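You operate a simulated robot arm through the tools that you are given. There is no shell and no other tool. Be economical: measure what you need, move in short steps, check, and stop when the job is done.

You run a simulated two-armed robot. Do the job below in one go: nothing can be reset, and whatever is moved stays where it is left.

TASK
Fetch the yellow sponge from the blue trolley with a green handle and set it on the green tray. Press the square blue button to switch it on. Take the yellow tag from the top of the drawer cabinet and leave it on top of the roll of black tape there. Open the lower drawer with a steel handle, take the roll of green tape from the middle shelf of the blue rack and put it in the inside the lower drawer with a steel handle and shut the handle again. Take the short white socket pipe and leave it on the black tray. Fetch the blue reducer and stand it on top of the low white reducer with a yellow band over a blue band. Pick up the clear cup with a green rim with one hand, pass it to the other hand and put it on the top of the side stand. Any order will do. Set down upright: blue reducer, clear cup with a green rim.

It is judged by the outcome, as a careful person would: the job done as asked, and still so three seconds after it is handed in. It fails if anything else is knocked over, pushed out of place, dropped, spilled or broken.

THE ROBOT
Two 7-joint arms with two-finger parallel grippers on one trunk, on a base that drives. Base frame: it is fixed to the floor where the robot stands at the start and does not move with it; the origin is under the middle of the robot, x ahead of it, y to its left, z up. Units: m, rad, N and s.
The left shoulder is at the start at [0.06, 0.143, 0.726], the right one opposite. With the tool pointing down near the work surface each hand reaches from about 0.28 to 0.74 m from the robot's upright axis, wherever it stands, measured 20 degrees to its own side. Places, roughly: black tray (10x10x2 cm) [8.2, -8.6, 0.8]; blue reducer (5x5x8 cm) [9.1, -8.7, 0.8]; clear cup with a green rim [8.5, -8.5, 0.75]; green tray (9x11x2 cm) [4.3, -1.9, 0.8]; inside the lower drawer with a steel handle [-4.1, -3.3, 0.5]; low white reducer with a yellow ba (7x8x8 cm) [8.7, -8.6, 0.8]; lower drawer with a steel handle [-4.1, -3.2, 0.5]; roll of black tape (8x8x5 cm) [9.4, -6.4, 0.8]; roll of green tape (7x7x5 cm) [-4.7, 0.3, 0.9]; short white socket pipe (6x6x18 cm) [8.4, -8.7, 0.9]; square blue button [7.8, -6.2, 0.8]; top of the side stand [6.2, -8.7, 0.8]; yellow sponge (5x7x4 cm) [0.5, -0.2, 0.5]; yellow tag [9.25, -6.25, 0.75]. Payload 1.57 kg a hand.
The tool frame of a hand sits at the grasp point between the pads (the TCP): z along the fingers, y along the line on which they close. The tips reach 0.03 m beyond it. The gripper opens to 0.11 m. The fingers are 0.024 m wide and 0.012 m thick; the gripper's body (0.048 by 0.112 m) begins 0.078 m behind the TCP.
Orientation is that of the tool frame in the base frame, as [roll, pitch, yaw] about the fixed x, y, z axes, in that order (R = Rz(yaw) Ry(pitch) Rx(roll)). With the fingers straight down and closing along the base's y, the tool's x points along the base's -x, its y along +y and its z along -z.

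THE INTERFACE
- The arms move only by the tool arm_command. It takes "left_steps", "right_steps" or both (then of equal length, played together; a hand with none holds still); each is a list of rows, each a list of 7 numbers: the shift along the tool's x, y, z in m, then the turn, a rotation vector about the tool's x, y, z in rad, then the gripper command, from -1 (shut) to 1 (fully open), values between in proportion. In form: [[tx, ty, tz, wx, wy, wz, jaw], ...]. A call has 1 to 10 rows; each row is the pose to reach, as a shift and turn from the pose commanded when the call began, along the tool's axes at that moment. Each row takes 0.2 s and may step no farther than 0.05 m and 0.15 rad from the row before; otherwise, or with a gripper value out of range, the whole call is refused. A pose out of reach is approached as far as the arm can. The call stops where the force on the tool passes 40 N (or 10 N more than at its start, if that is more) or the arm is blocked; 0.2 s more then pass. The fingers move at their own pace (about 0.045 m/s each) and stop on an object; they squeeze with about 34 N. The grip force told is the motor's: it shows also when the fingers shut on nothing. Time passes only in rows, and 0.2 s behind the last, so rows that repeat a pose let the fingers close. The reply holds the time, the measured pose of the TCP, the force on the tool along the base axes, the opening and the grip force, in the units named above and with some noise, with the torque about the TCP (base axes, N m) and any sound that the robot's microphone picked up.
- Cameras (640 x 400 px; columns grow to the right, rows downward): "scene" is now at [0.037, -0.0151, 1.3241]; the picture's right is [-0.19, -0.98, 0.00], its down [-0.84, 0.16, -0.51] and it looks along [0.50, -0.10, -0.86] (base axes); focal length 286 px, centre (320, 200). "left" rides on the left gripper at [0.07, -0.016, -0.141] in its tool frame; the picture's right is [0.23, 0.97, 0.00], its down [-0.86, 0.20, -0.48] and it looks along [-0.47, 0.11, 0.88] (tool axes); focal length 222 px, centre (320, 200). "right" rides on the right gripper at [0.07, 0.016, -0.141] in its tool frame; the picture's right is [-0.23, 0.97, 0.00], its down [-0.86, -0.20, -0.48] and it looks along [-0.47, -0.11, 0.88] (tool axes); focal length 222 px, centre (320, 200). There is no depth. A picture from a camera that has moved, and an enlarged one, comes with that camera's place and axes in the base frame and with its lens.
- camera(camera): a new picture of that camera. It takes no simulated time.
- slide_trunk(by): slides the trunk up (or, below 0, down) by that many m; the arms and the scene camera ride with it, the base frame stays. It gives what a move gives, with no picture.
- drive_base(legs): drives the robot by 1 to 6 legs, each [ahead, left, turn to the left] in m, m and rad, along the robot's own axes; the way and the turn of a leg run together, so that a leg with both is an arc; at most 1.5 m and 3.142 rad a leg. The arms and the cameras ride along, it lands a little off, and it stops where it bumps. It gives what a move gives.
- turn_head(pan, tilt): turns the head with the scene camera to pan (to the left, within 1.501 rad either way) and tilt (down, from -0.506 to 1.204), counted from straight ahead of the robot. It gives what a move gives.
- enlarge(camera, box): a new picture of the part [left, top, right, bottom] of that camera's present view, enlarged. It takes no simulated time.
- sign_off(): hands the job in; it is judged then, once.

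Go step by step. Nothing tells you exact positions but the pictures and the camera data: compare them with the known pose of the tool, close in by small moves and look again before you grip or let go. The budget is 483 turns and 246 pictures, counting those below and the enlarged ones. Unless the task says otherwise, let go and move clear before handing in, and close with one line.

The tools are called by a JSON object that holds its "api" and its "payload". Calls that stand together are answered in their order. arm_command: Moves the arms, as the interface text tells. Its arguments: {"type":"object","properties":{"left_steps":{"type":"array","items":{"type":"array","items":{"type":"number"}}},"right_steps":{"type":"array","items":{"type":"array","items":{"type":"number"}}}},"required":[]} The other tools are called the same way: slide_trunk (by) slides the trunk up or down; drive_base (legs) drives the base; turn_head (pan, tilt) turns the head that bears the scene camera; camera (camera) takes a picture; enlarge (camera, box) takes an enlarged picture of a part of a camera's view; sign_off () hands the job in.

At the start:

```text
time_s: 0.0
left_tool_pos: [0.5299, 0.032, 0.6719]
left_orientation: [-3.141, -0.001, 3.141]
left_force: [-1.1, -0.2, -0.3]
left_moment: [0.03, 0.02, -0.01]
left_grip_width: 0.1097
left_gripper_force: 0.1
right_tool_pos: [0.357, -0.3955, 0.617]
right_orientation: [3.14, 0.0, -3.141]
right_force: [0.1, 0.9, 0.0]
right_moment: [0.0, -0.01, -0.04]
right_grip_width: 0.1098
right_gripper_force: 0.0
trunk travel left (down, up): [-0.325, 0.265]
robot x, y, heading: [0.0011, 0.0006, 0.002]
head pan, tilt: [-0.192, 1.035]
```

scene: 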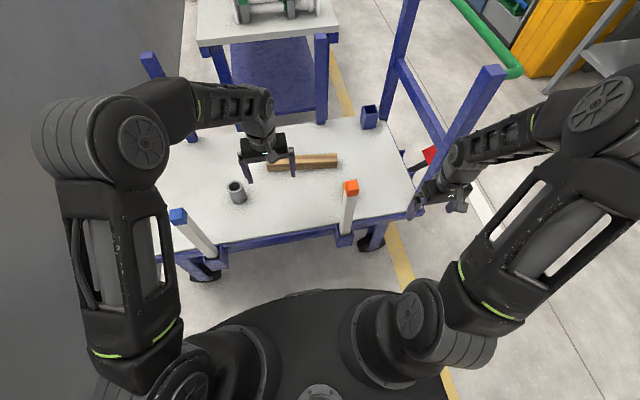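
right: 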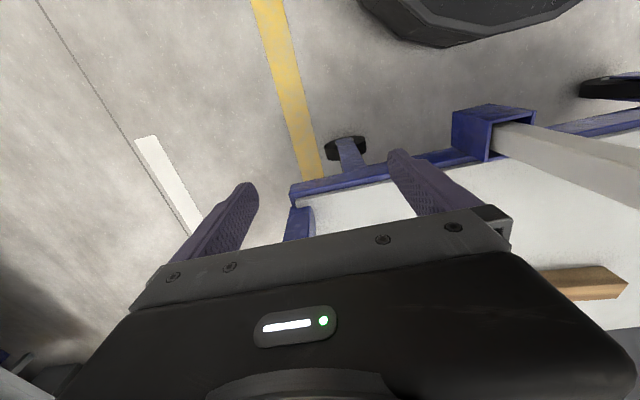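
left: 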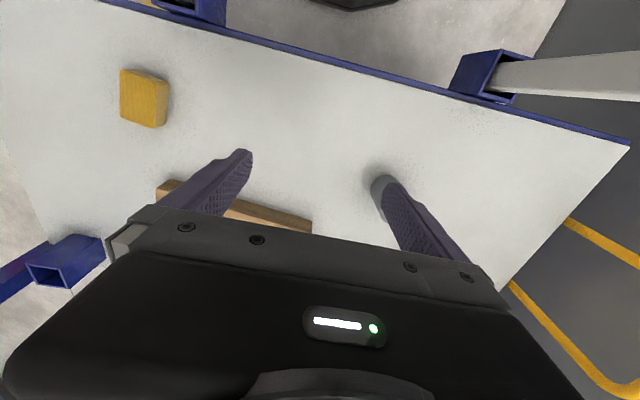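

I see the trolley ahead with the sponge near [0.53, -0.20], partly hidden from the head by an orange-capped post near [0.35, -0.16]. I'll look around before moving.

{"api": "turn_head", "payload": {"pan": -0.9, "tilt": 0.6}}

{"api": "camera", "payload": {"camera": "scene"}}

{"api": "turn_head", "payload": {"pan": 0.0, "tilt": 0.4}}

{"api": "camera", "payload": {"camera": "scene"}}

```text
time_s: 1.1
left_tool_pos: [0.5303, 0.0329, 0.6722]
left_orientation: [3.141, -0.001, -3.141]
left_force: [-0.6, 0.9, 0.1]
left_moment: [-0.03, 0.02, 0.02]
left_grip_width: 0.1102
left_gripper_force: 0.0
right_tool_pos: [0.356, -0.3964, 0.6173]
right_orientation: [3.141, 0.001, -3.14]
right_force: [-0.6, -0.1, 0.6]
right_moment: [0.0, 0.0, 0.01]
right_grip_width: 0.11
right_gripper_force: 0.0
trunk travel left (down, up): [-0.325, 0.265]
robot x, y, heading: [-0.0013, 0.0009, 0.004]
head pan, tilt: [-0.901, 0.6]
```

```text
242 pictures are left
camera scene: at [0.0258, -0.0715, 1.3585], right [-0.78, -0.62, 0.0], down [-0.35, 0.44, -0.82], along [0.51, -0.65, -0.57], focal length 286 px, centre (320, 200)
```

scene: 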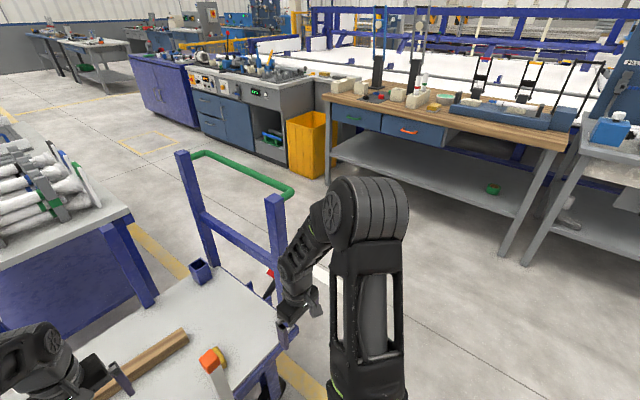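

```text
time_s: 2.3
left_tool_pos: [0.5299, 0.0316, 0.6735]
left_orientation: [3.141, 0.001, 3.141]
left_force: [-0.2, -1.0, -0.2]
left_moment: [0.0, 0.0, -0.05]
left_grip_width: 0.11
left_gripper_force: 0.1
right_tool_pos: [0.3557, -0.3958, 0.6177]
right_orientation: [-3.14, 0.001, -3.14]
right_force: [0.8, 0.3, 0.0]
right_moment: [0.03, -0.01, 0.0]
right_grip_width: 0.11
right_gripper_force: 0.1
trunk travel left (down, up): [-0.325, 0.265]
robot x, y, heading: [0.0012, 0.0007, -0.002]
head pan, tilt: [0.0, 0.4]
```

```text
241 pictures are left
camera scene: at [0.0635, -0.0024, 1.3768], right [0.0, -1.0, 0.0], down [-0.39, 0.0, -0.92], along [0.92, 0.0, -0.39], focal length 286 px, centre (320, 200)
```

scene: 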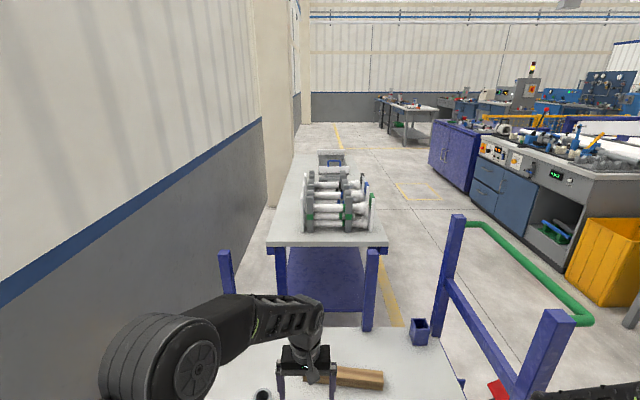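

The left hand can reach the sponge; raising the trunk lets the arm clear the front post. I'll raise it, then shift the left hand over the sponge and look.

{"api": "slide_trunk", "payload": {"by": 0.2}}

{"api": "arm_command", "payload": {"left_steps": [[0, -0.05, 0, 0, 0, 0, 1], [0, -0.1, 0, 0, 0, 0, 1], [0, -0.15, 0, 0, 0, 0, 1], [0, -0.19, 0, 0, 0, 0, 1], [0, -0.228, 0, 0, 0, 0, 1], [0, -0.228, 0, 0, 0, 0, 1]]}}

{"api": "turn_head", "payload": {"pan": -0.1, "tilt": 1.0}}

{"api": "camera", "payload": {"camera": "scene"}}

{"api": "camera", "payload": {"camera": "left"}}

```text
time_s: 4.4
left_tool_pos: [0.5298, 0.0319, 0.8713]
left_orientation: [-3.141, -0.001, 3.142]
left_force: [0.1, 0.1, 0.2]
left_moment: [-0.02, -0.03, -0.02]
left_grip_width: 0.1099
left_gripper_force: 0.0
right_tool_pos: [0.3582, -0.3957, 0.8165]
right_orientation: [-3.14, -0.002, -3.141]
right_force: [0.1, -0.3, 0.5]
right_moment: [0.02, -0.03, 0.01]
right_grip_width: 0.1102
right_gripper_force: 0.0
trunk travel left (down, up): [-0.525, 0.065]
robot x, y, heading: [0.0029, 0.0008, -0.002]
head pan, tilt: [0.0, 0.4]
```

```text
time_s: 5.8
left_tool_pos: [0.5309, -0.197, 0.8712]
left_orientation: [-3.139, 0.001, 3.142]
left_force: [0.2, 0.0, 0.4]
left_moment: [-0.01, 0.01, 0.0]
left_grip_width: 0.1098
left_gripper_force: 0.0
right_tool_pos: [0.3571, -0.3948, 0.8173]
right_orientation: [-3.141, -0.001, -3.14]
right_force: [-0.4, 0.1, -1.0]
right_moment: [-0.01, -0.03, 0.02]
right_grip_width: 0.11
right_gripper_force: 0.1
trunk travel left (down, up): [-0.525, 0.065]
robot x, y, heading: [-0.0048, 0.0008, -0.006]
head pan, tilt: [0.0, 0.4]
```

```text
time_s: 6.8
left_tool_pos: [0.5304, -0.1955, 0.8708]
left_orientation: [-3.141, 0.0, 3.141]
left_force: [-0.6, 0.3, 0.0]
left_moment: [-0.01, 0.01, 0.01]
left_grip_width: 0.11
left_gripper_force: 0.1
right_tool_pos: [0.3564, -0.3961, 0.817]
right_orientation: [3.141, -0.001, -3.141]
right_force: [-0.1, -0.4, 0.1]
right_moment: [0.0, 0.01, 0.02]
right_grip_width: 0.1103
right_gripper_force: 0.0
trunk travel left (down, up): [-0.525, 0.065]
robot x, y, heading: [0.0024, -0.0006, 0.002]
head pan, tilt: [-0.099, 1.0]
```

```text
240 pictures are left
camera scene: at [0.0402, -0.0093, 1.5266], right [-0.1, -1.0, 0.0], down [-0.84, 0.08, -0.54], along [0.54, -0.05, -0.84], focal length 286 px, centre (320, 200)
```

scene: 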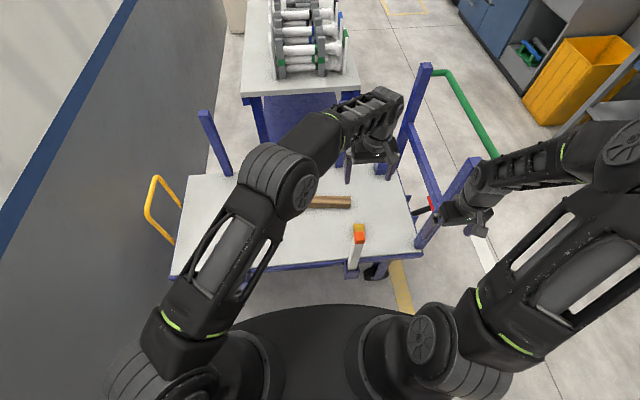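

```text
239 pictures are left
camera left: at [0.4609, -0.2134, 1.0133], right [-0.23, 0.97, 0.0], down [0.86, 0.2, 0.48], along [0.47, 0.11, -0.88], focal length 222 px, centre (320, 200)
```

left: 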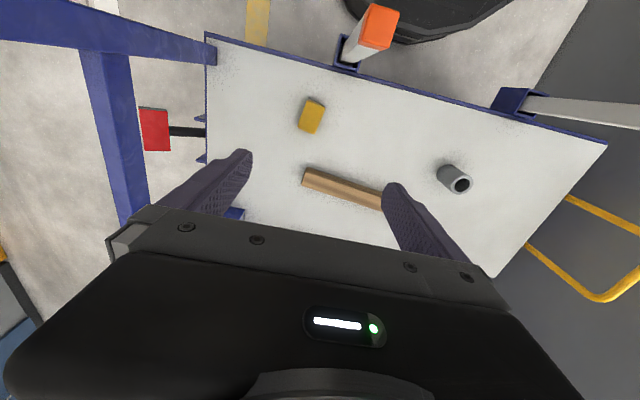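

The sponge triangulates to about [0.539, -0.214, 0.475]. I'll descend in part and look again.

{"api": "arm_command", "payload": {"left_steps": [[-0.008, -0.018, 0.04, 0, 0, 0, 1], [-0.008, -0.018, 0.09, 0, 0, 0, 1], [-0.008, -0.018, 0.14, 0, 0, 0, 1], [-0.008, -0.018, 0.19, 0, 0, 0, 1], [-0.008, -0.018, 0.24, 0, 0, 0, 1], [-0.008, -0.018, 0.24, 0, 0, 0, 1]]}}

{"api": "camera", "payload": {"camera": "left"}}

{"api": "camera", "payload": {"camera": "scene"}}

```text
time_s: 8.2
left_tool_pos: [0.5286, -0.2044, 0.6441]
left_orientation: [-3.141, 0.0, 3.141]
left_force: [-0.3, 0.1, 0.5]
left_moment: [0.01, 0.0, 0.02]
left_grip_width: 0.1099
left_gripper_force: 0.1
left hand out of reach, approached as far as the arm can: row 4, 5, 6
right_tool_pos: [0.3569, -0.3948, 0.8167]
right_orientation: [3.141, -0.001, -3.141]
right_force: [0.5, 0.0, -0.5]
right_moment: [-0.03, -0.03, -0.04]
right_grip_width: 0.1099
right_gripper_force: 0.0
trunk travel left (down, up): [-0.525, 0.065]
robot x, y, heading: [0.0016, 0.0043, 0.001]
head pan, tilt: [-0.099, 1.0]
```

```text
238 pictures are left
camera left: at [0.4579, -0.2208, 0.7865], right [-0.23, 0.97, 0.0], down [0.85, 0.2, 0.48], along [0.47, 0.11, -0.88], focal length 222 px, centre (320, 200)
```

left: 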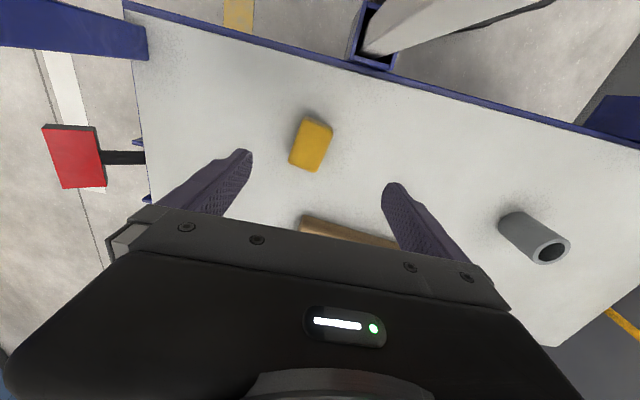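

```text
237 pictures are left
camera scene: at [0.0402, -0.0093, 1.5266], right [-0.1, -1.0, 0.0], down [-0.84, 0.08, -0.54], along [0.54, -0.05, -0.84], focal length 286 px, centre (320, 200)
```

scene: 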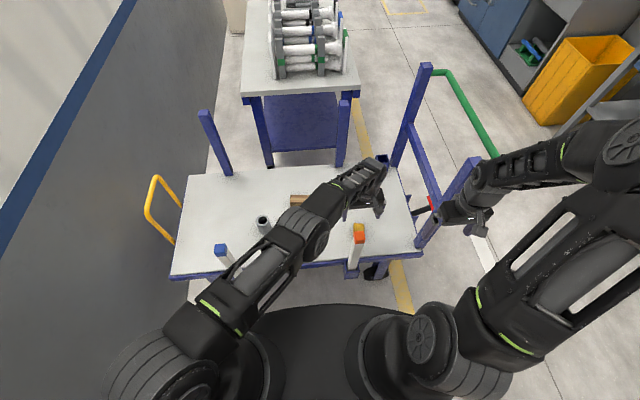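

The arm ran out of downward reach at this trunk height, so I'll lower the trunk by 0.12 and correct laterally and in yaw.

{"api": "slide_trunk", "payload": {"by": -0.1}}

{"api": "arm_command", "payload": {"left_steps": [[-0.006, -0.005, 0.0, 0, 0, 0.1, 1], [-0.011, -0.01, 0.0, 0, 0, 0.18, 1], [-0.011, -0.01, 0.0, 0, 0, 0.18, 1]]}}

{"api": "camera", "payload": {"camera": "left"}}

{"api": "camera", "payload": {"camera": "scene"}}

```text
time_s: 9.6
left_tool_pos: [0.5272, -0.2046, 0.5442]
left_orientation: [3.14, 0.001, -3.141]
left_force: [0.3, 0.6, -0.1]
left_moment: [0.0, -0.03, -0.02]
left_grip_width: 0.1101
left_gripper_force: 0.0
right_tool_pos: [0.3565, -0.3949, 0.7168]
right_orientation: [3.14, 0.001, 3.141]
right_force: [-0.2, 0.0, 0.6]
right_moment: [0.0, -0.01, 0.03]
right_grip_width: 0.1101
right_gripper_force: 0.1
trunk travel left (down, up): [-0.425, 0.165]
robot x, y, heading: [0.0047, 0.0012, 0.002]
head pan, tilt: [-0.099, 1.0]
```

```text
time_s: 10.4
left_tool_pos: [0.5321, -0.2043, 0.5528]
left_orientation: [-3.141, -0.001, 2.961]
left_force: [0.0, -0.7, 0.7]
left_moment: [0.01, 0.03, -0.04]
left_grip_width: 0.1099
left_gripper_force: 0.0
left hand out of reach, approached as far as the arm can: row 1, 2, 3
right_tool_pos: [0.3571, -0.3949, 0.7166]
right_orientation: [3.141, 0.001, -3.14]
right_force: [-0.1, 0.2, 0.1]
right_moment: [-0.01, -0.01, -0.05]
right_grip_width: 0.1103
right_gripper_force: 0.1
trunk travel left (down, up): [-0.425, 0.165]
robot x, y, heading: [-0.0005, -0.0055, -0.003]
head pan, tilt: [-0.099, 1.0]
```

```text
236 pictures are left
camera left: at [0.4614, -0.2091, 0.6954], right [-0.05, 1.0, 0.0], down [0.88, 0.04, 0.48], along [0.48, 0.02, -0.88], focal length 222 px, centre (320, 200)
```

left: 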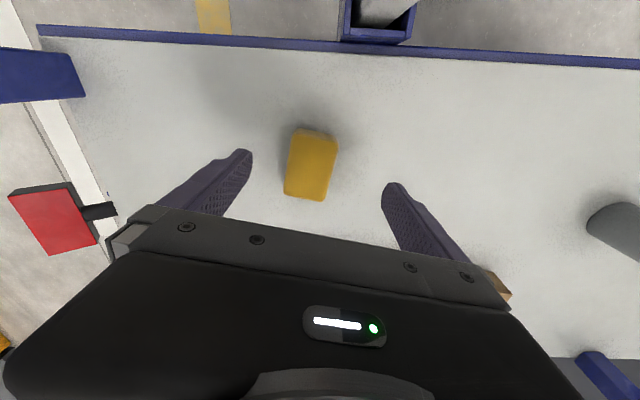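

```text
235 pictures are left
camera scene: at [0.0401, -0.0093, 1.4266], right [-0.1, -1.0, 0.0], down [-0.84, 0.08, -0.54], along [0.54, -0.05, -0.84], focal length 286 px, centre (320, 200)
```

scene: 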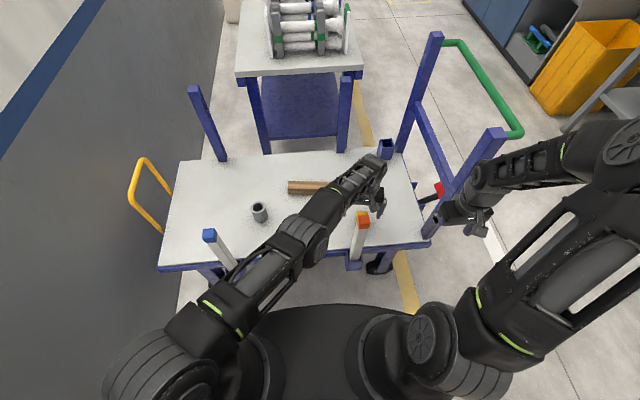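

The arm is nearly straight here, so I'll lower the trunk a little more to level it, then fine-align.

{"api": "slide_trunk", "payload": {"by": -0.05}}

{"api": "arm_command", "payload": {"left_steps": [[-0.006, -0.009, 0.0, 0, 0, 0, 1], [-0.006, -0.009, 0.0, 0, 0, 0, 1]]}}

{"api": "camera", "payload": {"camera": "left"}}

```text
time_s: 11.3
left_tool_pos: [0.5329, -0.2047, 0.5039]
left_orientation: [-3.141, 0.001, 2.962]
left_force: [1.0, 0.4, -0.7]
left_moment: [0.03, 0.03, 0.0]
left_grip_width: 0.1101
left_gripper_force: 0.0
right_tool_pos: [0.3557, -0.3954, 0.6674]
right_orientation: [3.141, -0.001, -3.141]
right_force: [-0.5, -0.4, 0.2]
right_moment: [0.0, 0.03, 0.01]
right_grip_width: 0.1101
right_gripper_force: 0.1
trunk travel left (down, up): [-0.375, 0.215]
robot x, y, heading: [0.0009, -0.0006, -0.001]
head pan, tilt: [-0.099, 1.0]
```

```text
time_s: 11.9
left_tool_pos: [0.5337, -0.2054, 0.5034]
left_orientation: [3.141, 0.0, 2.961]
left_force: [-0.4, -0.3, 0.4]
left_moment: [-0.02, 0.02, 0.02]
left_grip_width: 0.1099
left_gripper_force: 0.1
left hand out of reach, approached as far as the arm can: row 1, 2
right_tool_pos: [0.3561, -0.3954, 0.668]
right_orientation: [3.141, 0.0, 3.141]
right_force: [-0.7, 0.3, -0.1]
right_moment: [0.0, -0.01, -0.05]
right_grip_width: 0.1102
right_gripper_force: 0.1
trunk travel left (down, up): [-0.375, 0.215]
robot x, y, heading: [-0.0006, -0.0008, 0.002]
head pan, tilt: [-0.099, 1.0]
```

```text
234 pictures are left
camera left: at [0.4615, -0.2091, 0.6454], right [-0.05, 1.0, 0.0], down [0.88, 0.04, 0.48], along [0.48, 0.02, -0.88], focal length 222 px, centre (320, 200)
```

left: 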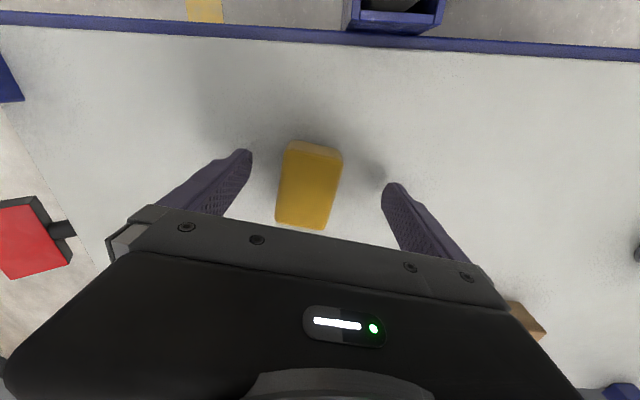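

The sponge lies between the fingers. I'll lower a little more and close.

{"api": "slide_trunk", "payload": {"by": -0.02}}

{"api": "camera", "payload": {"camera": "left"}}

```text
time_s: 12.7
left_tool_pos: [0.5342, -0.2068, 0.4892]
left_orientation: [-3.138, 0.004, 2.963]
left_force: [-6.4, 1.2, 12.3]
left_moment: [0.81, 0.22, 0.51]
left_grip_width: 0.11
left_gripper_force: 0.0
right_tool_pos: [0.3562, -0.3942, 0.6481]
right_orientation: [3.142, 0.002, -3.141]
right_force: [-0.6, 0.8, 0.4]
right_moment: [0.01, -0.01, -0.02]
right_grip_width: 0.1099
right_gripper_force: 0.1
trunk travel left (down, up): [-0.356, 0.234]
robot x, y, heading: [0.0013, -0.0026, -0.002]
head pan, tilt: [-0.099, 1.0]
stopped: the force on the tool passed its limit at 42 N (the readings are from after the stop); the commanded pose is now the measured one
```

```text
233 pictures are left
camera left: at [0.4612, -0.211, 0.6315], right [-0.05, 1.0, 0.0], down [0.88, 0.05, 0.48], along [0.48, 0.02, -0.88], focal length 222 px, centre (320, 200)
```

left: 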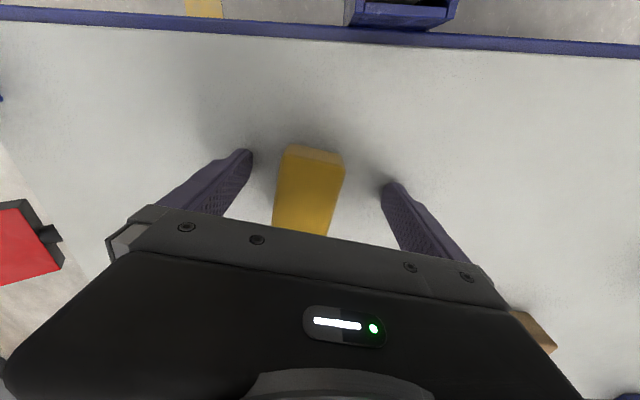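

The fingertips touched the table (top about 0.458). I'll lift slightly and close on the sponge.

{"api": "arm_command", "payload": {"left_steps": [[0, 0, -0.006, 0, 0, 0, 1], [0, 0, -0.006, 0, 0, 0, -1], [0, 0, -0.006, 0, 0, 0, -1], [0, 0, -0.006, 0, 0, 0, -1], [0, 0, -0.006, 0, 0, 0, -1], [0, 0, -0.006, 0, 0, 0, -1]]}}

{"api": "camera", "payload": {"camera": "left"}}

```text
time_s: 14.1
left_tool_pos: [0.5343, -0.2073, 0.4948]
left_orientation: [-3.141, 0.003, 2.964]
left_force: [1.5, -0.6, -0.1]
left_moment: [0.02, 0.0, 0.03]
left_grip_width: 0.0438
left_gripper_force: 23.3
right_tool_pos: [0.3575, -0.3952, 0.6472]
right_orientation: [3.14, 0.0, -3.141]
right_force: [0.0, -0.3, 0.0]
right_moment: [-0.01, 0.02, -0.01]
right_grip_width: 0.11
right_gripper_force: 0.1
trunk travel left (down, up): [-0.356, 0.234]
robot x, y, heading: [-0.0006, 0.0004, -0.0]
head pan, tilt: [-0.099, 1.0]
```

```text
232 pictures are left
camera left: at [0.4622, -0.2102, 0.6367], right [-0.05, 1.0, 0.0], down [0.88, 0.05, 0.48], along [0.48, 0.02, -0.88], focal length 222 px, centre (320, 200)
```

left: 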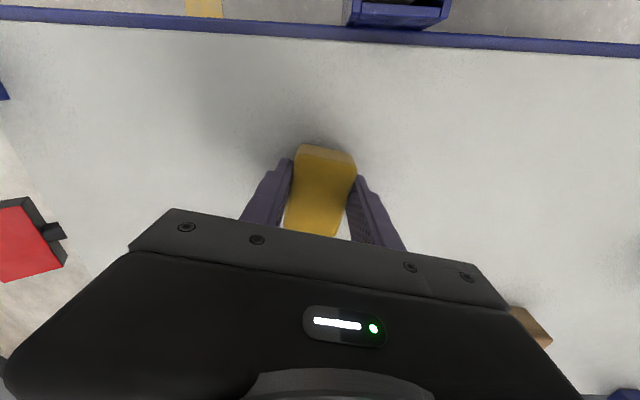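

Gripped (4.4 cm). I'll raise the trunk, then lift the arm and retract.

{"api": "slide_trunk", "payload": {"by": 0.23}}

{"api": "arm_command", "payload": {"left_steps": [[0, 0, -0.05, 0, 0, 0, -1], [0, 0, -0.1, 0, 0, 0, -1], [0, 0, -0.15, 0, 0, 0, -1], [0, 0, -0.2, 0, 0, 0, -1], [0, 0.05, -0.2, 0, 0, 0, -1], [0, 0.1, -0.2, 0, 0, 0, -1], [0, 0.15, -0.2, 0, 0, 0, -1], [0, 0.2, -0.2, 0, 0, -0.09, -1], [0, 0.25, -0.2, 0, 0, -0.18, -1]]}}

{"api": "camera", "payload": {"camera": "left"}}

```text
time_s: 16.5
left_tool_pos: [0.5343, -0.2065, 0.7239]
left_orientation: [-3.141, 0.002, 2.964]
left_force: [0.4, 0.1, -0.4]
left_moment: [0.0, -0.03, 0.0]
left_grip_width: 0.0437
left_gripper_force: 33.8
right_tool_pos: [0.3566, -0.3962, 0.8781]
right_orientation: [3.141, 0.0, 3.141]
right_force: [0.9, 0.2, 0.4]
right_moment: [0.02, -0.01, 0.0]
right_grip_width: 0.1099
right_gripper_force: 0.1
trunk travel left (down, up): [-0.586, 0.004]
robot x, y, heading: [-0.0017, -0.0001, -0.003]
head pan, tilt: [-0.099, 1.0]
```

```text
time_s: 18.5
left_tool_pos: [0.5801, 0.0446, 0.9269]
left_orientation: [-3.136, 0.005, -3.139]
left_force: [0.1, 0.2, -0.7]
left_moment: [-0.04, -0.01, 0.02]
left_grip_width: 0.0438
left_gripper_force: 33.6
left hand out of reach, approached as far as the arm can: row 1, 2, 3, 4, 5
right_tool_pos: [0.3545, -0.395, 0.8783]
right_orientation: [-3.14, 0.001, 3.141]
right_force: [-0.7, 0.8, -0.3]
right_moment: [-0.05, -0.01, -0.02]
right_grip_width: 0.1101
right_gripper_force: 0.0
trunk travel left (down, up): [-0.586, 0.004]
robot x, y, heading: [-0.0016, -0.0015, -0.001]
head pan, tilt: [-0.099, 1.0]
```

```text
231 pictures are left
camera left: at [0.5095, 0.0276, 1.0685], right [-0.23, 0.97, -0.01], down [0.85, 0.2, 0.48], along [0.47, 0.1, -0.88], focal length 222 px, centre (320, 200)
```

left: 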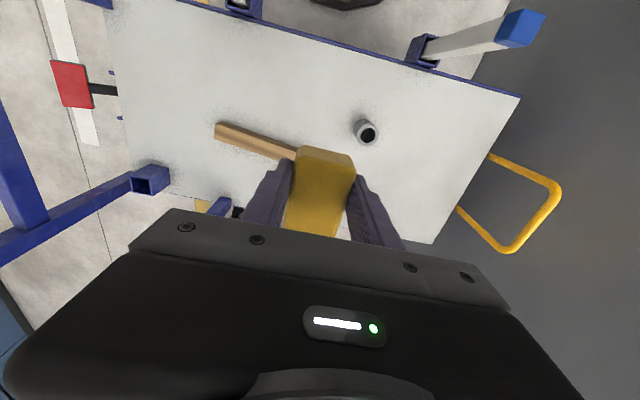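

The sponge is held clear. I'll tuck the left hand in and look to the sides before driving.

{"api": "arm_command", "payload": {"left_steps": [[0.03, 0.03, 0, 0, 0, 0, -1], [0.06, 0.06, 0, 0, 0, 0, -1], [0.09, 0.09, 0, 0, 0, 0, -1], [0.12, 0.12, 0, 0, 0, 0, -1], [0.15, 0.14, 0, 0, 0, 0, -1], [0.18, 0.16, 0, 0, 0, 0, -1], [0.2, 0.18, 0, 0, 0, 0, -1]]}}

{"api": "turn_head", "payload": {"pan": -1.5, "tilt": 0.3}}

{"api": "camera", "payload": {"camera": "scene"}}

{"api": "turn_head", "payload": {"pan": -0.6, "tilt": 0.3}}

{"api": "camera", "payload": {"camera": "scene"}}

```text
time_s: 20.1
left_tool_pos: [0.38, 0.2205, 0.9232]
left_orientation: [-3.14, 0.005, -3.141]
left_force: [0.1, -0.6, -0.7]
left_moment: [0.0, -0.03, 0.02]
left_grip_width: 0.0435
left_gripper_force: 33.6
right_tool_pos: [0.3548, -0.3954, 0.8788]
right_orientation: [3.141, -0.001, 3.141]
right_force: [0.5, -0.4, -0.4]
right_moment: [-0.02, 0.0, -0.01]
right_grip_width: 0.11
right_gripper_force: 0.1
trunk travel left (down, up): [-0.586, 0.004]
robot x, y, heading: [-0.0023, 0.0008, -0.001]
head pan, tilt: [-0.099, 1.0]
```

```text
time_s: 21.6
left_tool_pos: [0.3798, 0.2208, 0.9226]
left_orientation: [-3.138, 0.003, -3.141]
left_force: [-0.4, 1.0, 0.1]
left_moment: [0.02, 0.03, -0.01]
left_grip_width: 0.0434
left_gripper_force: 33.7
right_tool_pos: [0.3561, -0.3949, 0.8774]
right_orientation: [3.142, 0.0, 3.142]
right_force: [-1.0, 0.2, 0.2]
right_moment: [-0.03, -0.02, 0.01]
right_grip_width: 0.1099
right_gripper_force: 0.1
trunk travel left (down, up): [-0.586, 0.004]
robot x, y, heading: [0.0002, 0.0019, 0.0]
head pan, tilt: [-1.499, 0.3]
```

```text
230 pictures are left
camera scene: at [-0.0228, -0.0953, 1.6466], right [-1.0, -0.07, 0.0], down [-0.02, 0.3, -0.96], along [0.07, -0.95, -0.3], focal length 286 px, centre (320, 200)
```

scene: 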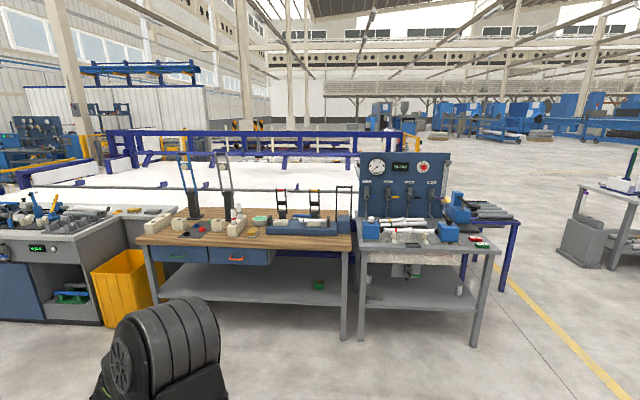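

```text
time_s: 22.8
left_tool_pos: [0.3794, 0.2194, 0.9231]
left_orientation: [-3.137, 0.003, -3.14]
left_force: [0.3, -0.1, -0.5]
left_moment: [0.01, 0.04, 0.07]
left_grip_width: 0.044
left_gripper_force: 34.5
right_tool_pos: [0.3557, -0.3945, 0.8775]
right_orientation: [-3.141, 0.001, -3.141]
right_force: [-0.2, -0.1, -0.4]
right_moment: [-0.01, -0.02, -0.01]
right_grip_width: 0.1097
right_gripper_force: 0.1
trunk travel left (down, up): [-0.586, 0.004]
robot x, y, heading: [-0.0006, 0.0013, -0.004]
head pan, tilt: [-0.6, 0.3]
```

```text
229 pictures are left
camera scene: at [0.0475, -0.055, 1.6467], right [-0.57, -0.82, 0.0], down [-0.24, 0.17, -0.96], along [0.79, -0.54, -0.3], focal length 286 px, centre (320, 200)
```

scene: 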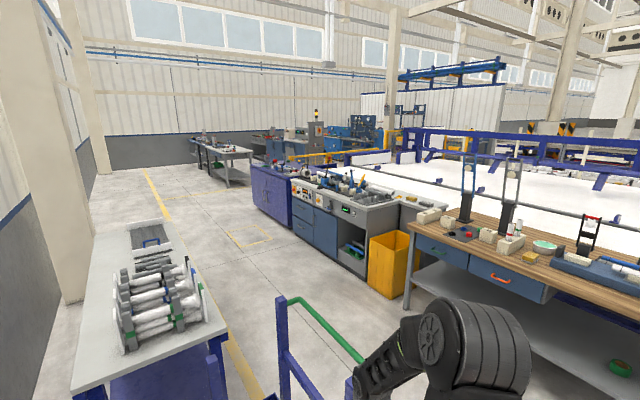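

The corridor runs along y≈-1.0 between the left table and the benches. I'll back off, sidestep right, then drive along it.

{"api": "drive_base", "payload": {"legs": [[-0.4, 0, 0], [0, -1.05, 0]]}}

{"api": "turn_head", "payload": {"pan": -0.1, "tilt": 0.5}}

{"api": "camera", "payload": {"camera": "scene"}}

```text
time_s: 24.6
left_tool_pos: [0.1447, 0.2203, 0.9247]
left_orientation: [-3.139, 0.007, 3.141]
left_force: [-0.5, 0.5, -0.5]
left_moment: [0.02, -0.03, 0.02]
left_grip_width: 0.0434
left_gripper_force: 34.2
right_tool_pos: [0.1221, -0.3948, 0.8781]
right_orientation: [-3.141, 0.005, -3.142]
right_force: [-1.2, 0.5, 0.8]
right_moment: [0.01, -0.02, -0.01]
right_grip_width: 0.1101
right_gripper_force: 0.1
trunk travel left (down, up): [-0.586, 0.004]
robot x, y, heading: [-0.2356, 0.0007, -0.001]
head pan, tilt: [-0.6, 0.3]
stopped in leg 1: the robot was blocked; the commanded pose is now the measured one
```

```text
time_s: 25.5
left_tool_pos: [0.1489, 0.2193, 0.9228]
left_orientation: [-3.139, 0.002, 3.14]
left_force: [0.3, -0.3, -0.4]
left_moment: [-0.02, 0.04, 0.01]
left_grip_width: 0.0437
left_gripper_force: 34.1
right_tool_pos: [0.1246, -0.3943, 0.8772]
right_orientation: [-3.141, 0.002, -3.141]
right_force: [-0.4, 0.2, 0.5]
right_moment: [0.01, -0.03, 0.03]
right_grip_width: 0.1101
right_gripper_force: 0.1
trunk travel left (down, up): [-0.586, 0.004]
robot x, y, heading: [-0.2363, 0.0013, -0.005]
head pan, tilt: [-0.099, 0.499]
```

```text
228 pictures are left
camera scene: at [-0.1709, -0.0112, 1.6283], right [-0.1, -0.99, 0.0], down [-0.48, 0.05, -0.88], along [0.87, -0.09, -0.48], focal length 286 px, centre (320, 200)
```

scene: 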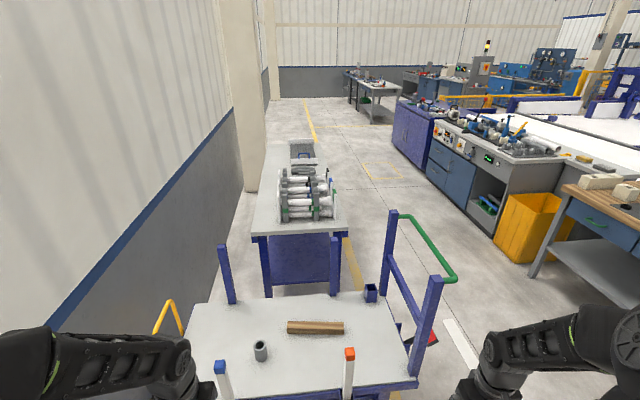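

Something behind stopped me, but I have enough room. Sidestepping right now.

{"api": "drive_base", "payload": {"legs": [[0.02, -1.05, 0]]}}

{"api": "turn_head", "payload": {"pan": 1.5, "tilt": 0.5}}

{"api": "camera", "payload": {"camera": "scene"}}

```text
time_s: 30.9
left_tool_pos: [0.1664, -0.8246, 0.9227]
left_orientation: [-3.139, 0.003, 3.139]
left_force: [0.1, 1.2, 0.1]
left_moment: [0.0, -0.01, -0.02]
left_grip_width: 0.0437
left_gripper_force: 34.4
right_tool_pos: [0.1411, -1.4374, 0.8777]
right_orientation: [3.141, 0.003, 3.139]
right_force: [0.6, -0.2, -0.3]
right_moment: [-0.01, -0.01, -0.01]
right_grip_width: 0.1096
right_gripper_force: 0.0
trunk travel left (down, up): [-0.586, 0.004]
robot x, y, heading: [-0.2125, -1.043, -0.005]
head pan, tilt: [-0.099, 0.499]
```

```text
time_s: 32.5
left_tool_pos: [0.1657, -0.8234, 0.9227]
left_orientation: [-3.139, 0.003, 3.142]
left_force: [0.6, -0.3, 0.4]
left_moment: [-0.01, -0.01, -0.01]
left_grip_width: 0.044
left_gripper_force: 34.1
right_tool_pos: [0.1408, -1.4386, 0.8783]
right_orientation: [-3.141, 0.001, 3.14]
right_force: [1.1, 0.1, -0.2]
right_moment: [0.0, 0.01, -0.03]
right_grip_width: 0.1099
right_gripper_force: 0.1
trunk travel left (down, up): [-0.586, 0.004]
robot x, y, heading: [-0.2153, -1.0413, -0.004]
head pan, tilt: [1.499, 0.499]
```

```text
227 pictures are left
camera scene: at [-0.2375, -0.9534, 1.6283], right [1.0, -0.08, 0.0], down [-0.04, -0.48, -0.88], along [0.07, 0.88, -0.48], focal length 286 px, centre (320, 200)
```

scene: 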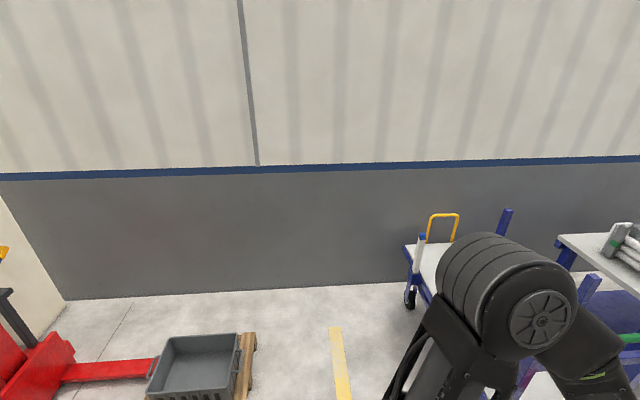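

There was a crate on a pallet truck behind me; it looks fine. Now I drive along the corridor to x≈4.3 and turn to face the counter.

{"api": "drive_base", "payload": {"legs": [[1.5, 0, 0], [1.5, 0.0, 0], [1.4, 0.0, 0]]}}

{"api": "turn_head", "payload": {"pan": -1.4, "tilt": 0.6}}

{"api": "camera", "payload": {"camera": "scene"}}

```text
time_s: 53.4
left_tool_pos: [4.5195, -0.8106, 0.9233]
left_orientation: [-3.138, 0.003, 3.135]
left_force: [0.8, 0.0, -0.9]
left_moment: [0.0, 0.0, 0.0]
left_grip_width: 0.0437
left_gripper_force: 34.2
right_tool_pos: [4.4926, -1.4256, 0.8775]
right_orientation: [3.141, 0.0, 3.135]
right_force: [0.7, -0.1, -0.4]
right_moment: [-0.01, 0.04, -0.03]
right_grip_width: 0.1098
right_gripper_force: 0.0
trunk travel left (down, up): [-0.586, 0.004]
robot x, y, heading: [4.1361, -1.0315, -0.0]
head pan, tilt: [1.499, 0.499]
```

```text
time_s: 55.9
left_tool_pos: [4.5195, -0.8107, 0.9226]
left_orientation: [-3.139, 0.004, 3.137]
left_force: [-0.3, -0.2, -0.8]
left_moment: [-0.01, 0.02, 0.0]
left_grip_width: 0.0439
left_gripper_force: 34.7
right_tool_pos: [4.4929, -1.4267, 0.8766]
right_orientation: [3.141, 0.001, 3.136]
right_force: [-0.2, -0.2, 0.2]
right_moment: [0.0, -0.02, 0.01]
right_grip_width: 0.1101
right_gripper_force: 0.1
trunk travel left (down, up): [-0.586, 0.004]
robot x, y, heading: [4.1366, -1.0283, -0.006]
head pan, tilt: [-1.4, 0.6]
```

```text
226 pictures are left
camera scene: at [4.1225, -1.1178, 1.6192], right [-0.99, -0.16, 0.0], down [-0.09, 0.56, -0.83], along [0.14, -0.81, -0.56], focal length 286 px, centre (320, 200)
```

scene: 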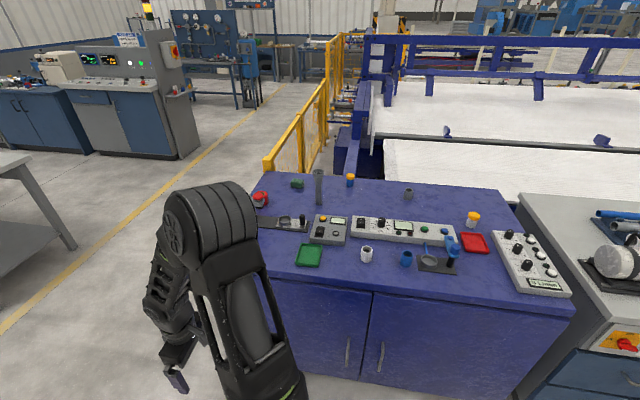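

The green tray is at about [4.31, -1.91, 0.8] on the blue cabinet. I'll turn to face it and move closer.

{"api": "drive_base", "payload": {"legs": [[0, 0, -1.571], [0.27, 0, 0]]}}

{"api": "turn_head", "payload": {"pan": 0.1, "tilt": 0.95}}

{"api": "camera", "payload": {"camera": "scene"}}

{"api": "camera", "payload": {"camera": "left"}}

```text
time_s: 61.7
left_tool_pos: [4.343, -1.6821, 0.9217]
left_orientation: [-3.139, 0.003, 1.55]
left_force: [0.1, -0.7, -1.3]
left_moment: [0.01, 0.01, 0.02]
left_grip_width: 0.0436
left_gripper_force: 34.6
right_tool_pos: [3.7285, -1.6455, 0.877]
right_orientation: [3.139, 0.0, 1.55]
right_force: [-0.8, -0.5, 0.5]
right_moment: [0.02, -0.04, 0.0]
right_grip_width: 0.1101
right_gripper_force: 0.1
trunk travel left (down, up): [-0.586, 0.004]
robot x, y, heading: [4.1295, -1.2957, -1.591]
head pan, tilt: [-1.4, 0.6]
```

```text
time_s: 63.3
left_tool_pos: [4.3425, -1.6812, 0.9238]
left_orientation: [-3.139, 0.004, 1.548]
left_force: [-0.5, -0.7, -0.2]
left_moment: [0.0, -0.01, -0.03]
left_grip_width: 0.0435
left_gripper_force: 34.0
right_tool_pos: [3.7286, -1.645, 0.8768]
right_orientation: [3.141, 0.003, 1.549]
right_force: [-0.2, 0.0, -0.1]
right_moment: [-0.01, 0.02, 0.01]
right_grip_width: 0.1102
right_gripper_force: 0.0
trunk travel left (down, up): [-0.586, 0.004]
robot x, y, heading: [4.1309, -1.2937, -1.595]
head pan, tilt: [0.099, 0.949]
```

```text
225 pictures are left
camera scene: at [4.1381, -1.3407, 1.5908], right [-1.0, -0.08, 0.0], down [-0.06, 0.81, -0.58], along [0.04, -0.58, -0.81], focal length 286 px, centre (320, 200)
```

scene: 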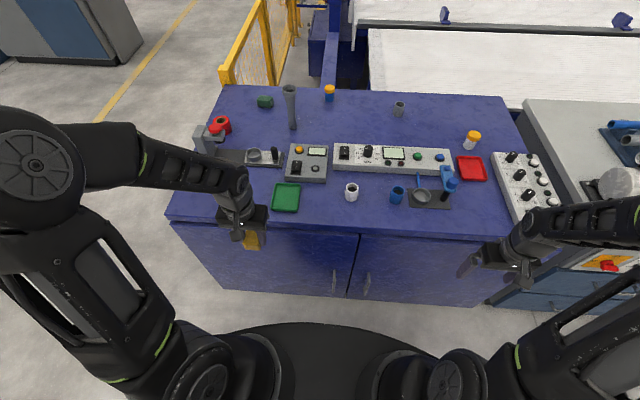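

```text
224 pictures are left
camera left: at [4.3284, -1.6112, 1.0648], right [0.98, 0.21, 0.0], down [0.18, -0.86, 0.48], along [0.1, -0.47, -0.88], focal length 222 px, centre (320, 200)
```

left: 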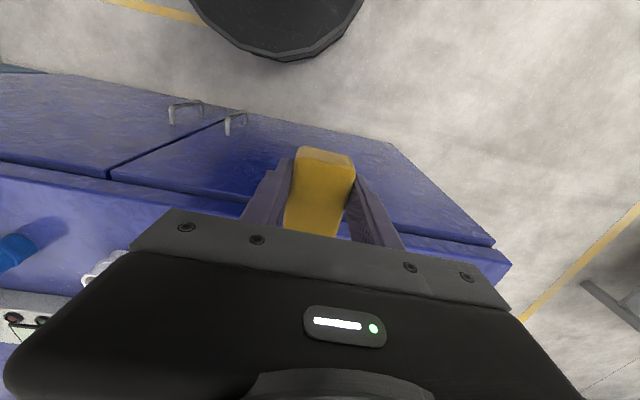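

I'll move the sponge over the tray centre [4.294, -1.906] and check.

{"api": "arm_command", "payload": {"left_steps": [[-0.045, -0.01, 0, 0, 0, 0, -1], [-0.09, -0.02, 0, 0, 0, 0, -1], [-0.135, -0.03, 0, 0, 0, 0, -1], [-0.18, -0.04, 0, 0, 0, 0, -1], [-0.225, -0.044, 0, 0, 0, 0, -1], [-0.225, -0.044, 0.03, 0, 0, 0, -1], [-0.225, -0.044, 0.03, 0, 0, 0, -1]]}}

{"api": "camera", "payload": {"camera": "scene"}}

{"api": "camera", "payload": {"camera": "left"}}

```text
time_s: 64.9
left_tool_pos: [4.2955, -1.9037, 0.8917]
left_orientation: [-3.138, 0.004, 1.548]
left_force: [0.0, -0.4, -0.6]
left_moment: [-0.01, 0.04, -0.01]
left_grip_width: 0.0436
left_gripper_force: 33.9
right_tool_pos: [3.7281, -1.6442, 0.8763]
right_orientation: [-3.141, 0.001, 1.551]
right_force: [-0.5, 0.3, 0.0]
right_moment: [-0.03, -0.04, 0.0]
right_grip_width: 0.1101
right_gripper_force: 0.0
trunk travel left (down, up): [-0.586, 0.004]
robot x, y, heading: [4.1326, -1.2953, -1.598]
head pan, tilt: [0.099, 0.949]
```

```text
223 pictures are left
camera scene: at [4.138, -1.3407, 1.5908], right [-1.0, -0.08, 0.0], down [-0.06, 0.81, -0.58], along [0.04, -0.58, -0.81], focal length 286 px, centre (320, 200)
```

scene: 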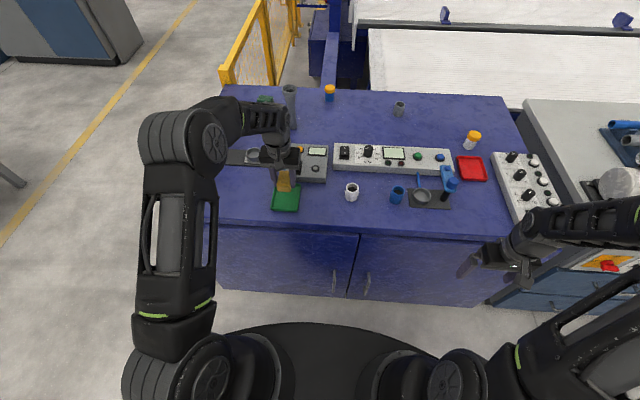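

```text
222 pictures are left
camera left: at [4.2804, -1.8345, 1.0343], right [0.98, 0.21, 0.0], down [0.18, -0.86, 0.48], along [0.1, -0.47, -0.88], focal length 222 px, centre (320, 200)
```

left: 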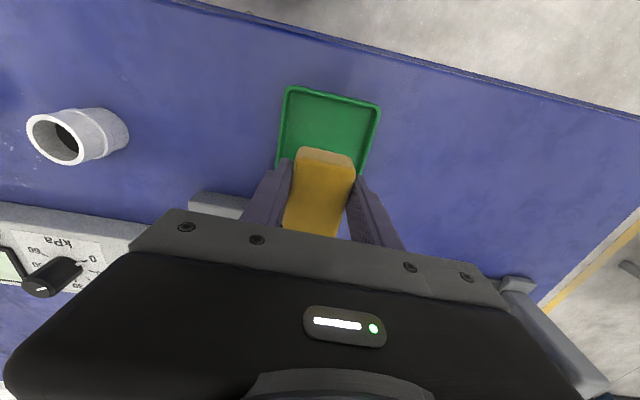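

Aligned well over the tray. Lowering until contact.

{"api": "arm_command", "payload": {"left_steps": [[0, 0, 0.02, 0, 0, 0, -1], [0, 0, 0.03, 0, 0, 0, -1], [0, 0, 0.038, 0, 0, 0, -1], [0, 0, 0.044, 0, 0, 0, -1], [0, 0, 0.044, 0, 0, 0, -1]]}}

{"api": "camera", "payload": {"camera": "left"}}

{"api": "enlarge", "payload": {"camera": "scene", "box": [220, 130, 360, 240]}}

```text
time_s: 66.1
left_tool_pos: [4.2939, -1.9051, 0.8505]
left_orientation: [-3.14, 0.006, 1.55]
left_force: [0.0, 0.5, 0.5]
left_moment: [-0.01, 0.02, 0.03]
left_grip_width: 0.0439
left_gripper_force: 34.1
right_tool_pos: [3.727, -1.6436, 0.8782]
right_orientation: [-3.141, 0.002, 1.55]
right_force: [-0.3, 0.3, -0.2]
right_moment: [0.0, 0.03, 0.03]
right_grip_width: 0.1102
right_gripper_force: 0.1
trunk travel left (down, up): [-0.586, 0.004]
robot x, y, heading: [4.1301, -1.2961, -1.597]
head pan, tilt: [0.099, 0.949]
```

```text
221 pictures are left
camera left: at [4.2801, -1.8346, 0.9922], right [0.98, 0.21, 0.0], down [0.18, -0.86, 0.48], along [0.1, -0.47, -0.88], focal length 222 px, centre (320, 200)
```

left: 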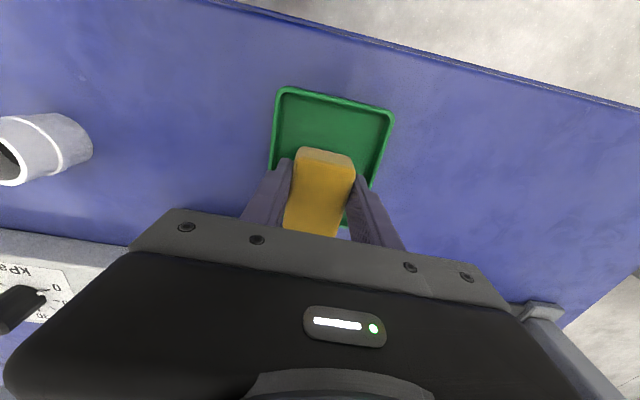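

```text
3.64 times, centred on (290, 185) of scene
camera zoom: at [4.1381, -1.3407, 1.5908], right [-1.0, -0.08, 0.0], down [-0.06, 0.81, -0.58], along [0.04, -0.58, -0.81], focal length 1039 px, centre (429, 254)
```

zoom: 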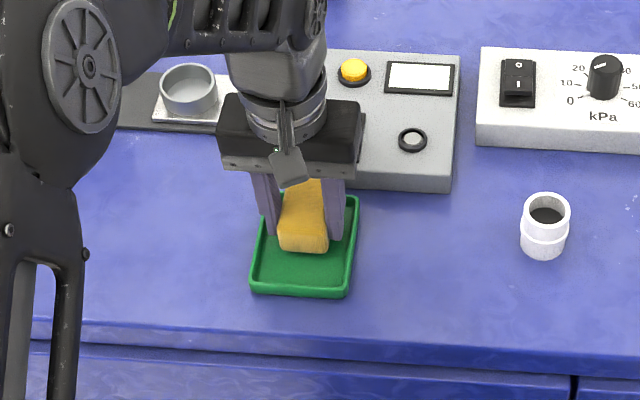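

Sponge is still just above the tray floor. Continue down slowly to contact.

{"api": "arm_command", "payload": {"left_steps": [[0, 0, 0.005, 0, 0, 0, -1], [0, 0, 0.01, 0, 0, 0, -1], [0, 0, 0.015, 0, 0, 0, -1], [0, 0, 0.019, 0, 0, 0, -1]]}}

```text
time_s: 67.0
left_tool_pos: [4.2945, -1.9063, 0.8394]
left_orientation: [-3.138, 0.013, 1.55]
left_force: [1.6, 7.9, 22.5]
left_moment: [0.42, -0.1, 0.01]
left_grip_width: 0.0438
left_gripper_force: 34.0
right_tool_pos: [3.7287, -1.643, 0.8777]
right_orientation: [3.141, 0.003, 1.551]
right_force: [-0.3, 0.3, -0.2]
right_moment: [0.04, 0.0, -0.01]
right_grip_width: 0.1099
right_gripper_force: 0.0
trunk travel left (down, up): [-0.586, 0.004]
robot x, y, heading: [4.1312, -1.2955, -1.594]
head pan, tilt: [0.099, 0.949]
stopped in row 4 (left hand): the force on the tool passed its limit at 42 N (the readings are from after the stop); the commanded pose is now the measured one
```

Contact at TCP 0.839. I'll open only slightly to avoid the tray rims, lift, then open further.

{"api": "arm_command", "payload": {"left_steps": [[0, 0, -0.001, 0, 0, 0, -0.08], [0, 0, -0.001, 0, 0, 0, -0.05], [0, 0, -0.001, 0, 0, 0, -0.05], [0, 0, -0.03, 0, 0, 0, -0.05], [0, 0, -0.07, 0, 0, 0, -0.05], [0, 0, -0.1, 0, 0, 0, 0], [0, 0, -0.1, 0, 0, 0, 0]]}}

{"api": "camera", "payload": {"camera": "left"}}

```text
time_s: 68.7
left_tool_pos: [4.2957, -1.9054, 0.9374]
left_orientation: [-3.138, 0.011, 1.55]
left_force: [0.6, -0.5, -0.8]
left_moment: [-0.01, -0.01, 0.03]
left_grip_width: 0.055
left_gripper_force: 0.1
right_tool_pos: [3.7284, -1.645, 0.8773]
right_orientation: [3.14, 0.003, 1.55]
right_force: [0.1, 0.8, 1.0]
right_moment: [0.0, -0.02, 0.03]
right_grip_width: 0.1098
right_gripper_force: 0.0
trunk travel left (down, up): [-0.586, 0.004]
robot x, y, heading: [4.1322, -1.3002, -1.591]
head pan, tilt: [0.099, 0.949]
```

```text
219 pictures are left
camera left: at [4.2807, -1.8343, 1.0781], right [0.98, 0.21, -0.01], down [0.18, -0.85, 0.49], along [0.1, -0.48, -0.87], focal length 222 px, centre (320, 200)
```

left: 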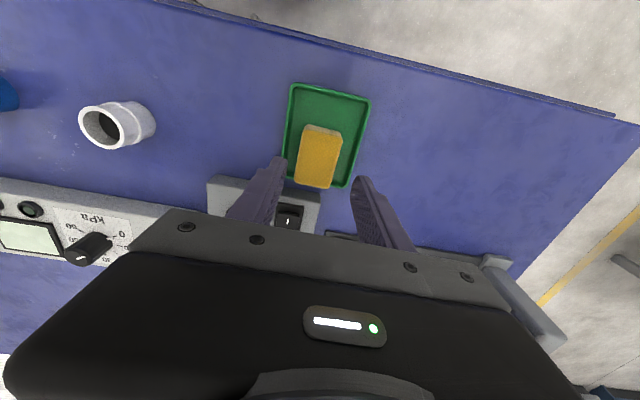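

The sponge rests on the tray. I'll retract the hand and confirm with the head camera.

{"api": "arm_command", "payload": {"left_steps": [[0.04, 0, -0.02, 0, 0, 0, 0.5], [0.08, 0.01, -0.02, 0, 0, 0, 1], [0.12, 0.02, -0.02, 0, 0, 0, 1], [0.16, 0.03, -0.02, 0, 0, 0, 1], [0.2, 0.04, -0.02, 0, 0, 0, 1], [0.22, 0.045, -0.02, 0, 0, 0, 1]]}}

{"api": "enlarge", "payload": {"camera": "scene", "box": [220, 130, 360, 240]}}

{"api": "turn_head", "payload": {"pan": 1.2, "tilt": 0.3}}

{"api": "camera", "payload": {"camera": "scene"}}

```text
time_s: 70.0
left_tool_pos: [4.3456, -1.6844, 0.9548]
left_orientation: [-3.137, 0.011, 1.55]
left_force: [0.3, -0.2, 0.1]
left_moment: [-0.01, 0.01, -0.01]
left_grip_width: 0.11
left_gripper_force: 0.0
right_tool_pos: [3.7285, -1.644, 0.8775]
right_orientation: [3.141, 0.002, 1.551]
right_force: [0.1, -0.6, -0.6]
right_moment: [-0.03, 0.0, 0.02]
right_grip_width: 0.1102
right_gripper_force: 0.1
trunk travel left (down, up): [-0.586, 0.004]
robot x, y, heading: [4.1304, -1.2984, -1.597]
head pan, tilt: [0.099, 0.949]
```

```text
3.64 times, centred on (290, 185) of scene
camera zoom: at [4.1383, -1.3403, 1.5908], right [-1.0, -0.08, 0.0], down [-0.06, 0.81, -0.58], along [0.04, -0.58, -0.81], focal length 1039 px, centre (429, 254)
```

zoom: 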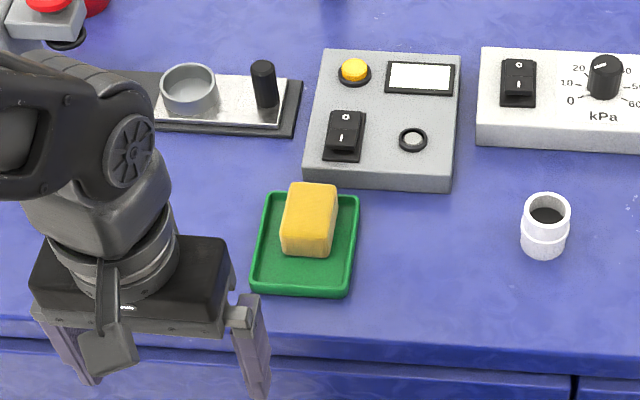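

```text
time_s: 71.4
left_tool_pos: [4.3453, -1.6851, 0.9538]
left_orientation: [-3.137, 0.01, 1.551]
left_force: [-0.2, 0.6, 0.5]
left_moment: [-0.02, 0.03, -0.01]
left_grip_width: 0.1099
left_gripper_force: 0.1
right_tool_pos: [3.7288, -1.6448, 0.8772]
right_orientation: [3.141, 0.001, 1.55]
right_force: [-0.6, -0.7, -0.4]
right_moment: [0.01, -0.02, 0.02]
right_grip_width: 0.11
right_gripper_force: 0.0
trunk travel left (down, up): [-0.586, 0.004]
robot x, y, heading: [4.1323, -1.2972, -1.594]
head pan, tilt: [1.201, 0.3]
```

```text
217 pictures are left
camera scene: at [4.2189, -1.3038, 1.6466], right [-0.38, -0.92, 0.0], down [-0.27, 0.11, -0.96], along [0.88, -0.37, -0.3], focal length 286 px, centre (320, 200)
```

scene: 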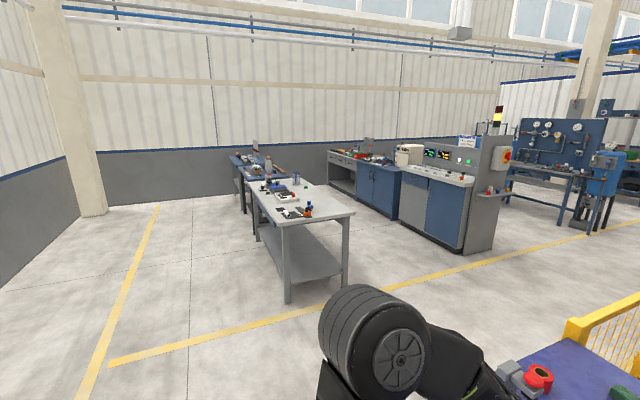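

Sponge done. Next I back off and move to the aisle at x≈5.65 heading -y.

{"api": "drive_base", "payload": {"legs": [[-0.25, 0, 0.02], [0, 1.5, 0]]}}

{"api": "turn_head", "payload": {"pan": 0.0, "tilt": 0.35}}

{"api": "camera", "payload": {"camera": "scene"}}

```text
time_s: 80.2
left_tool_pos: [5.8288, -1.4722, 0.9536]
left_orientation: [-3.139, 0.01, 1.531]
left_force: [0.8, 0.3, 0.1]
left_moment: [-0.01, 0.02, 0.03]
left_grip_width: 0.1101
left_gripper_force: 0.1
right_tool_pos: [5.2131, -1.418, 0.8776]
right_orientation: [-3.141, 0.003, 1.529]
right_force: [-0.3, -0.1, -0.7]
right_moment: [0.01, -0.02, -0.02]
right_grip_width: 0.1098
right_gripper_force: 0.2
trunk travel left (down, up): [-0.586, 0.004]
robot x, y, heading: [5.622, -1.0814, -1.614]
head pan, tilt: [1.201, 0.3]
```

```text
time_s: 81.6
left_tool_pos: [5.8281, -1.4713, 0.9545]
left_orientation: [-3.139, 0.009, 1.531]
left_force: [1.0, 0.5, 0.0]
left_moment: [-0.03, -0.02, 0.01]
left_grip_width: 0.1101
left_gripper_force: 0.1
right_tool_pos: [5.2136, -1.4192, 0.8785]
right_orientation: [-3.141, 0.003, 1.529]
right_force: [-0.8, 0.4, 0.4]
right_moment: [-0.03, 0.0, 0.01]
right_grip_width: 0.1101
right_gripper_force: 0.1
trunk travel left (down, up): [-0.586, 0.004]
robot x, y, heading: [5.6232, -1.0822, -1.619]
head pan, tilt: [0.0, 0.351]
```

```text
216 pictures are left
camera scene: at [5.6203, -1.1437, 1.6419], right [-1.0, 0.04, 0.0], down [0.01, 0.34, -0.94], along [-0.04, -0.94, -0.34], focal length 286 px, centre (320, 200)
```

scene: 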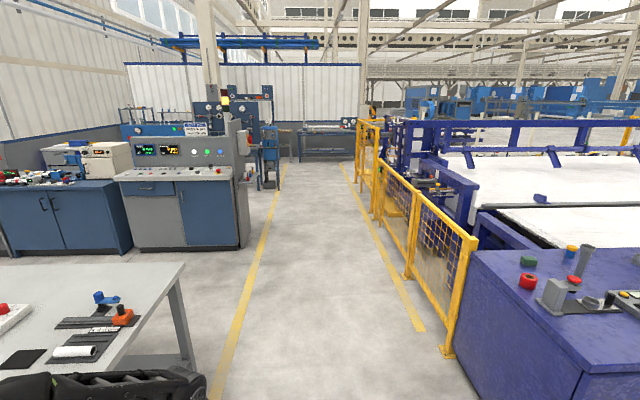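

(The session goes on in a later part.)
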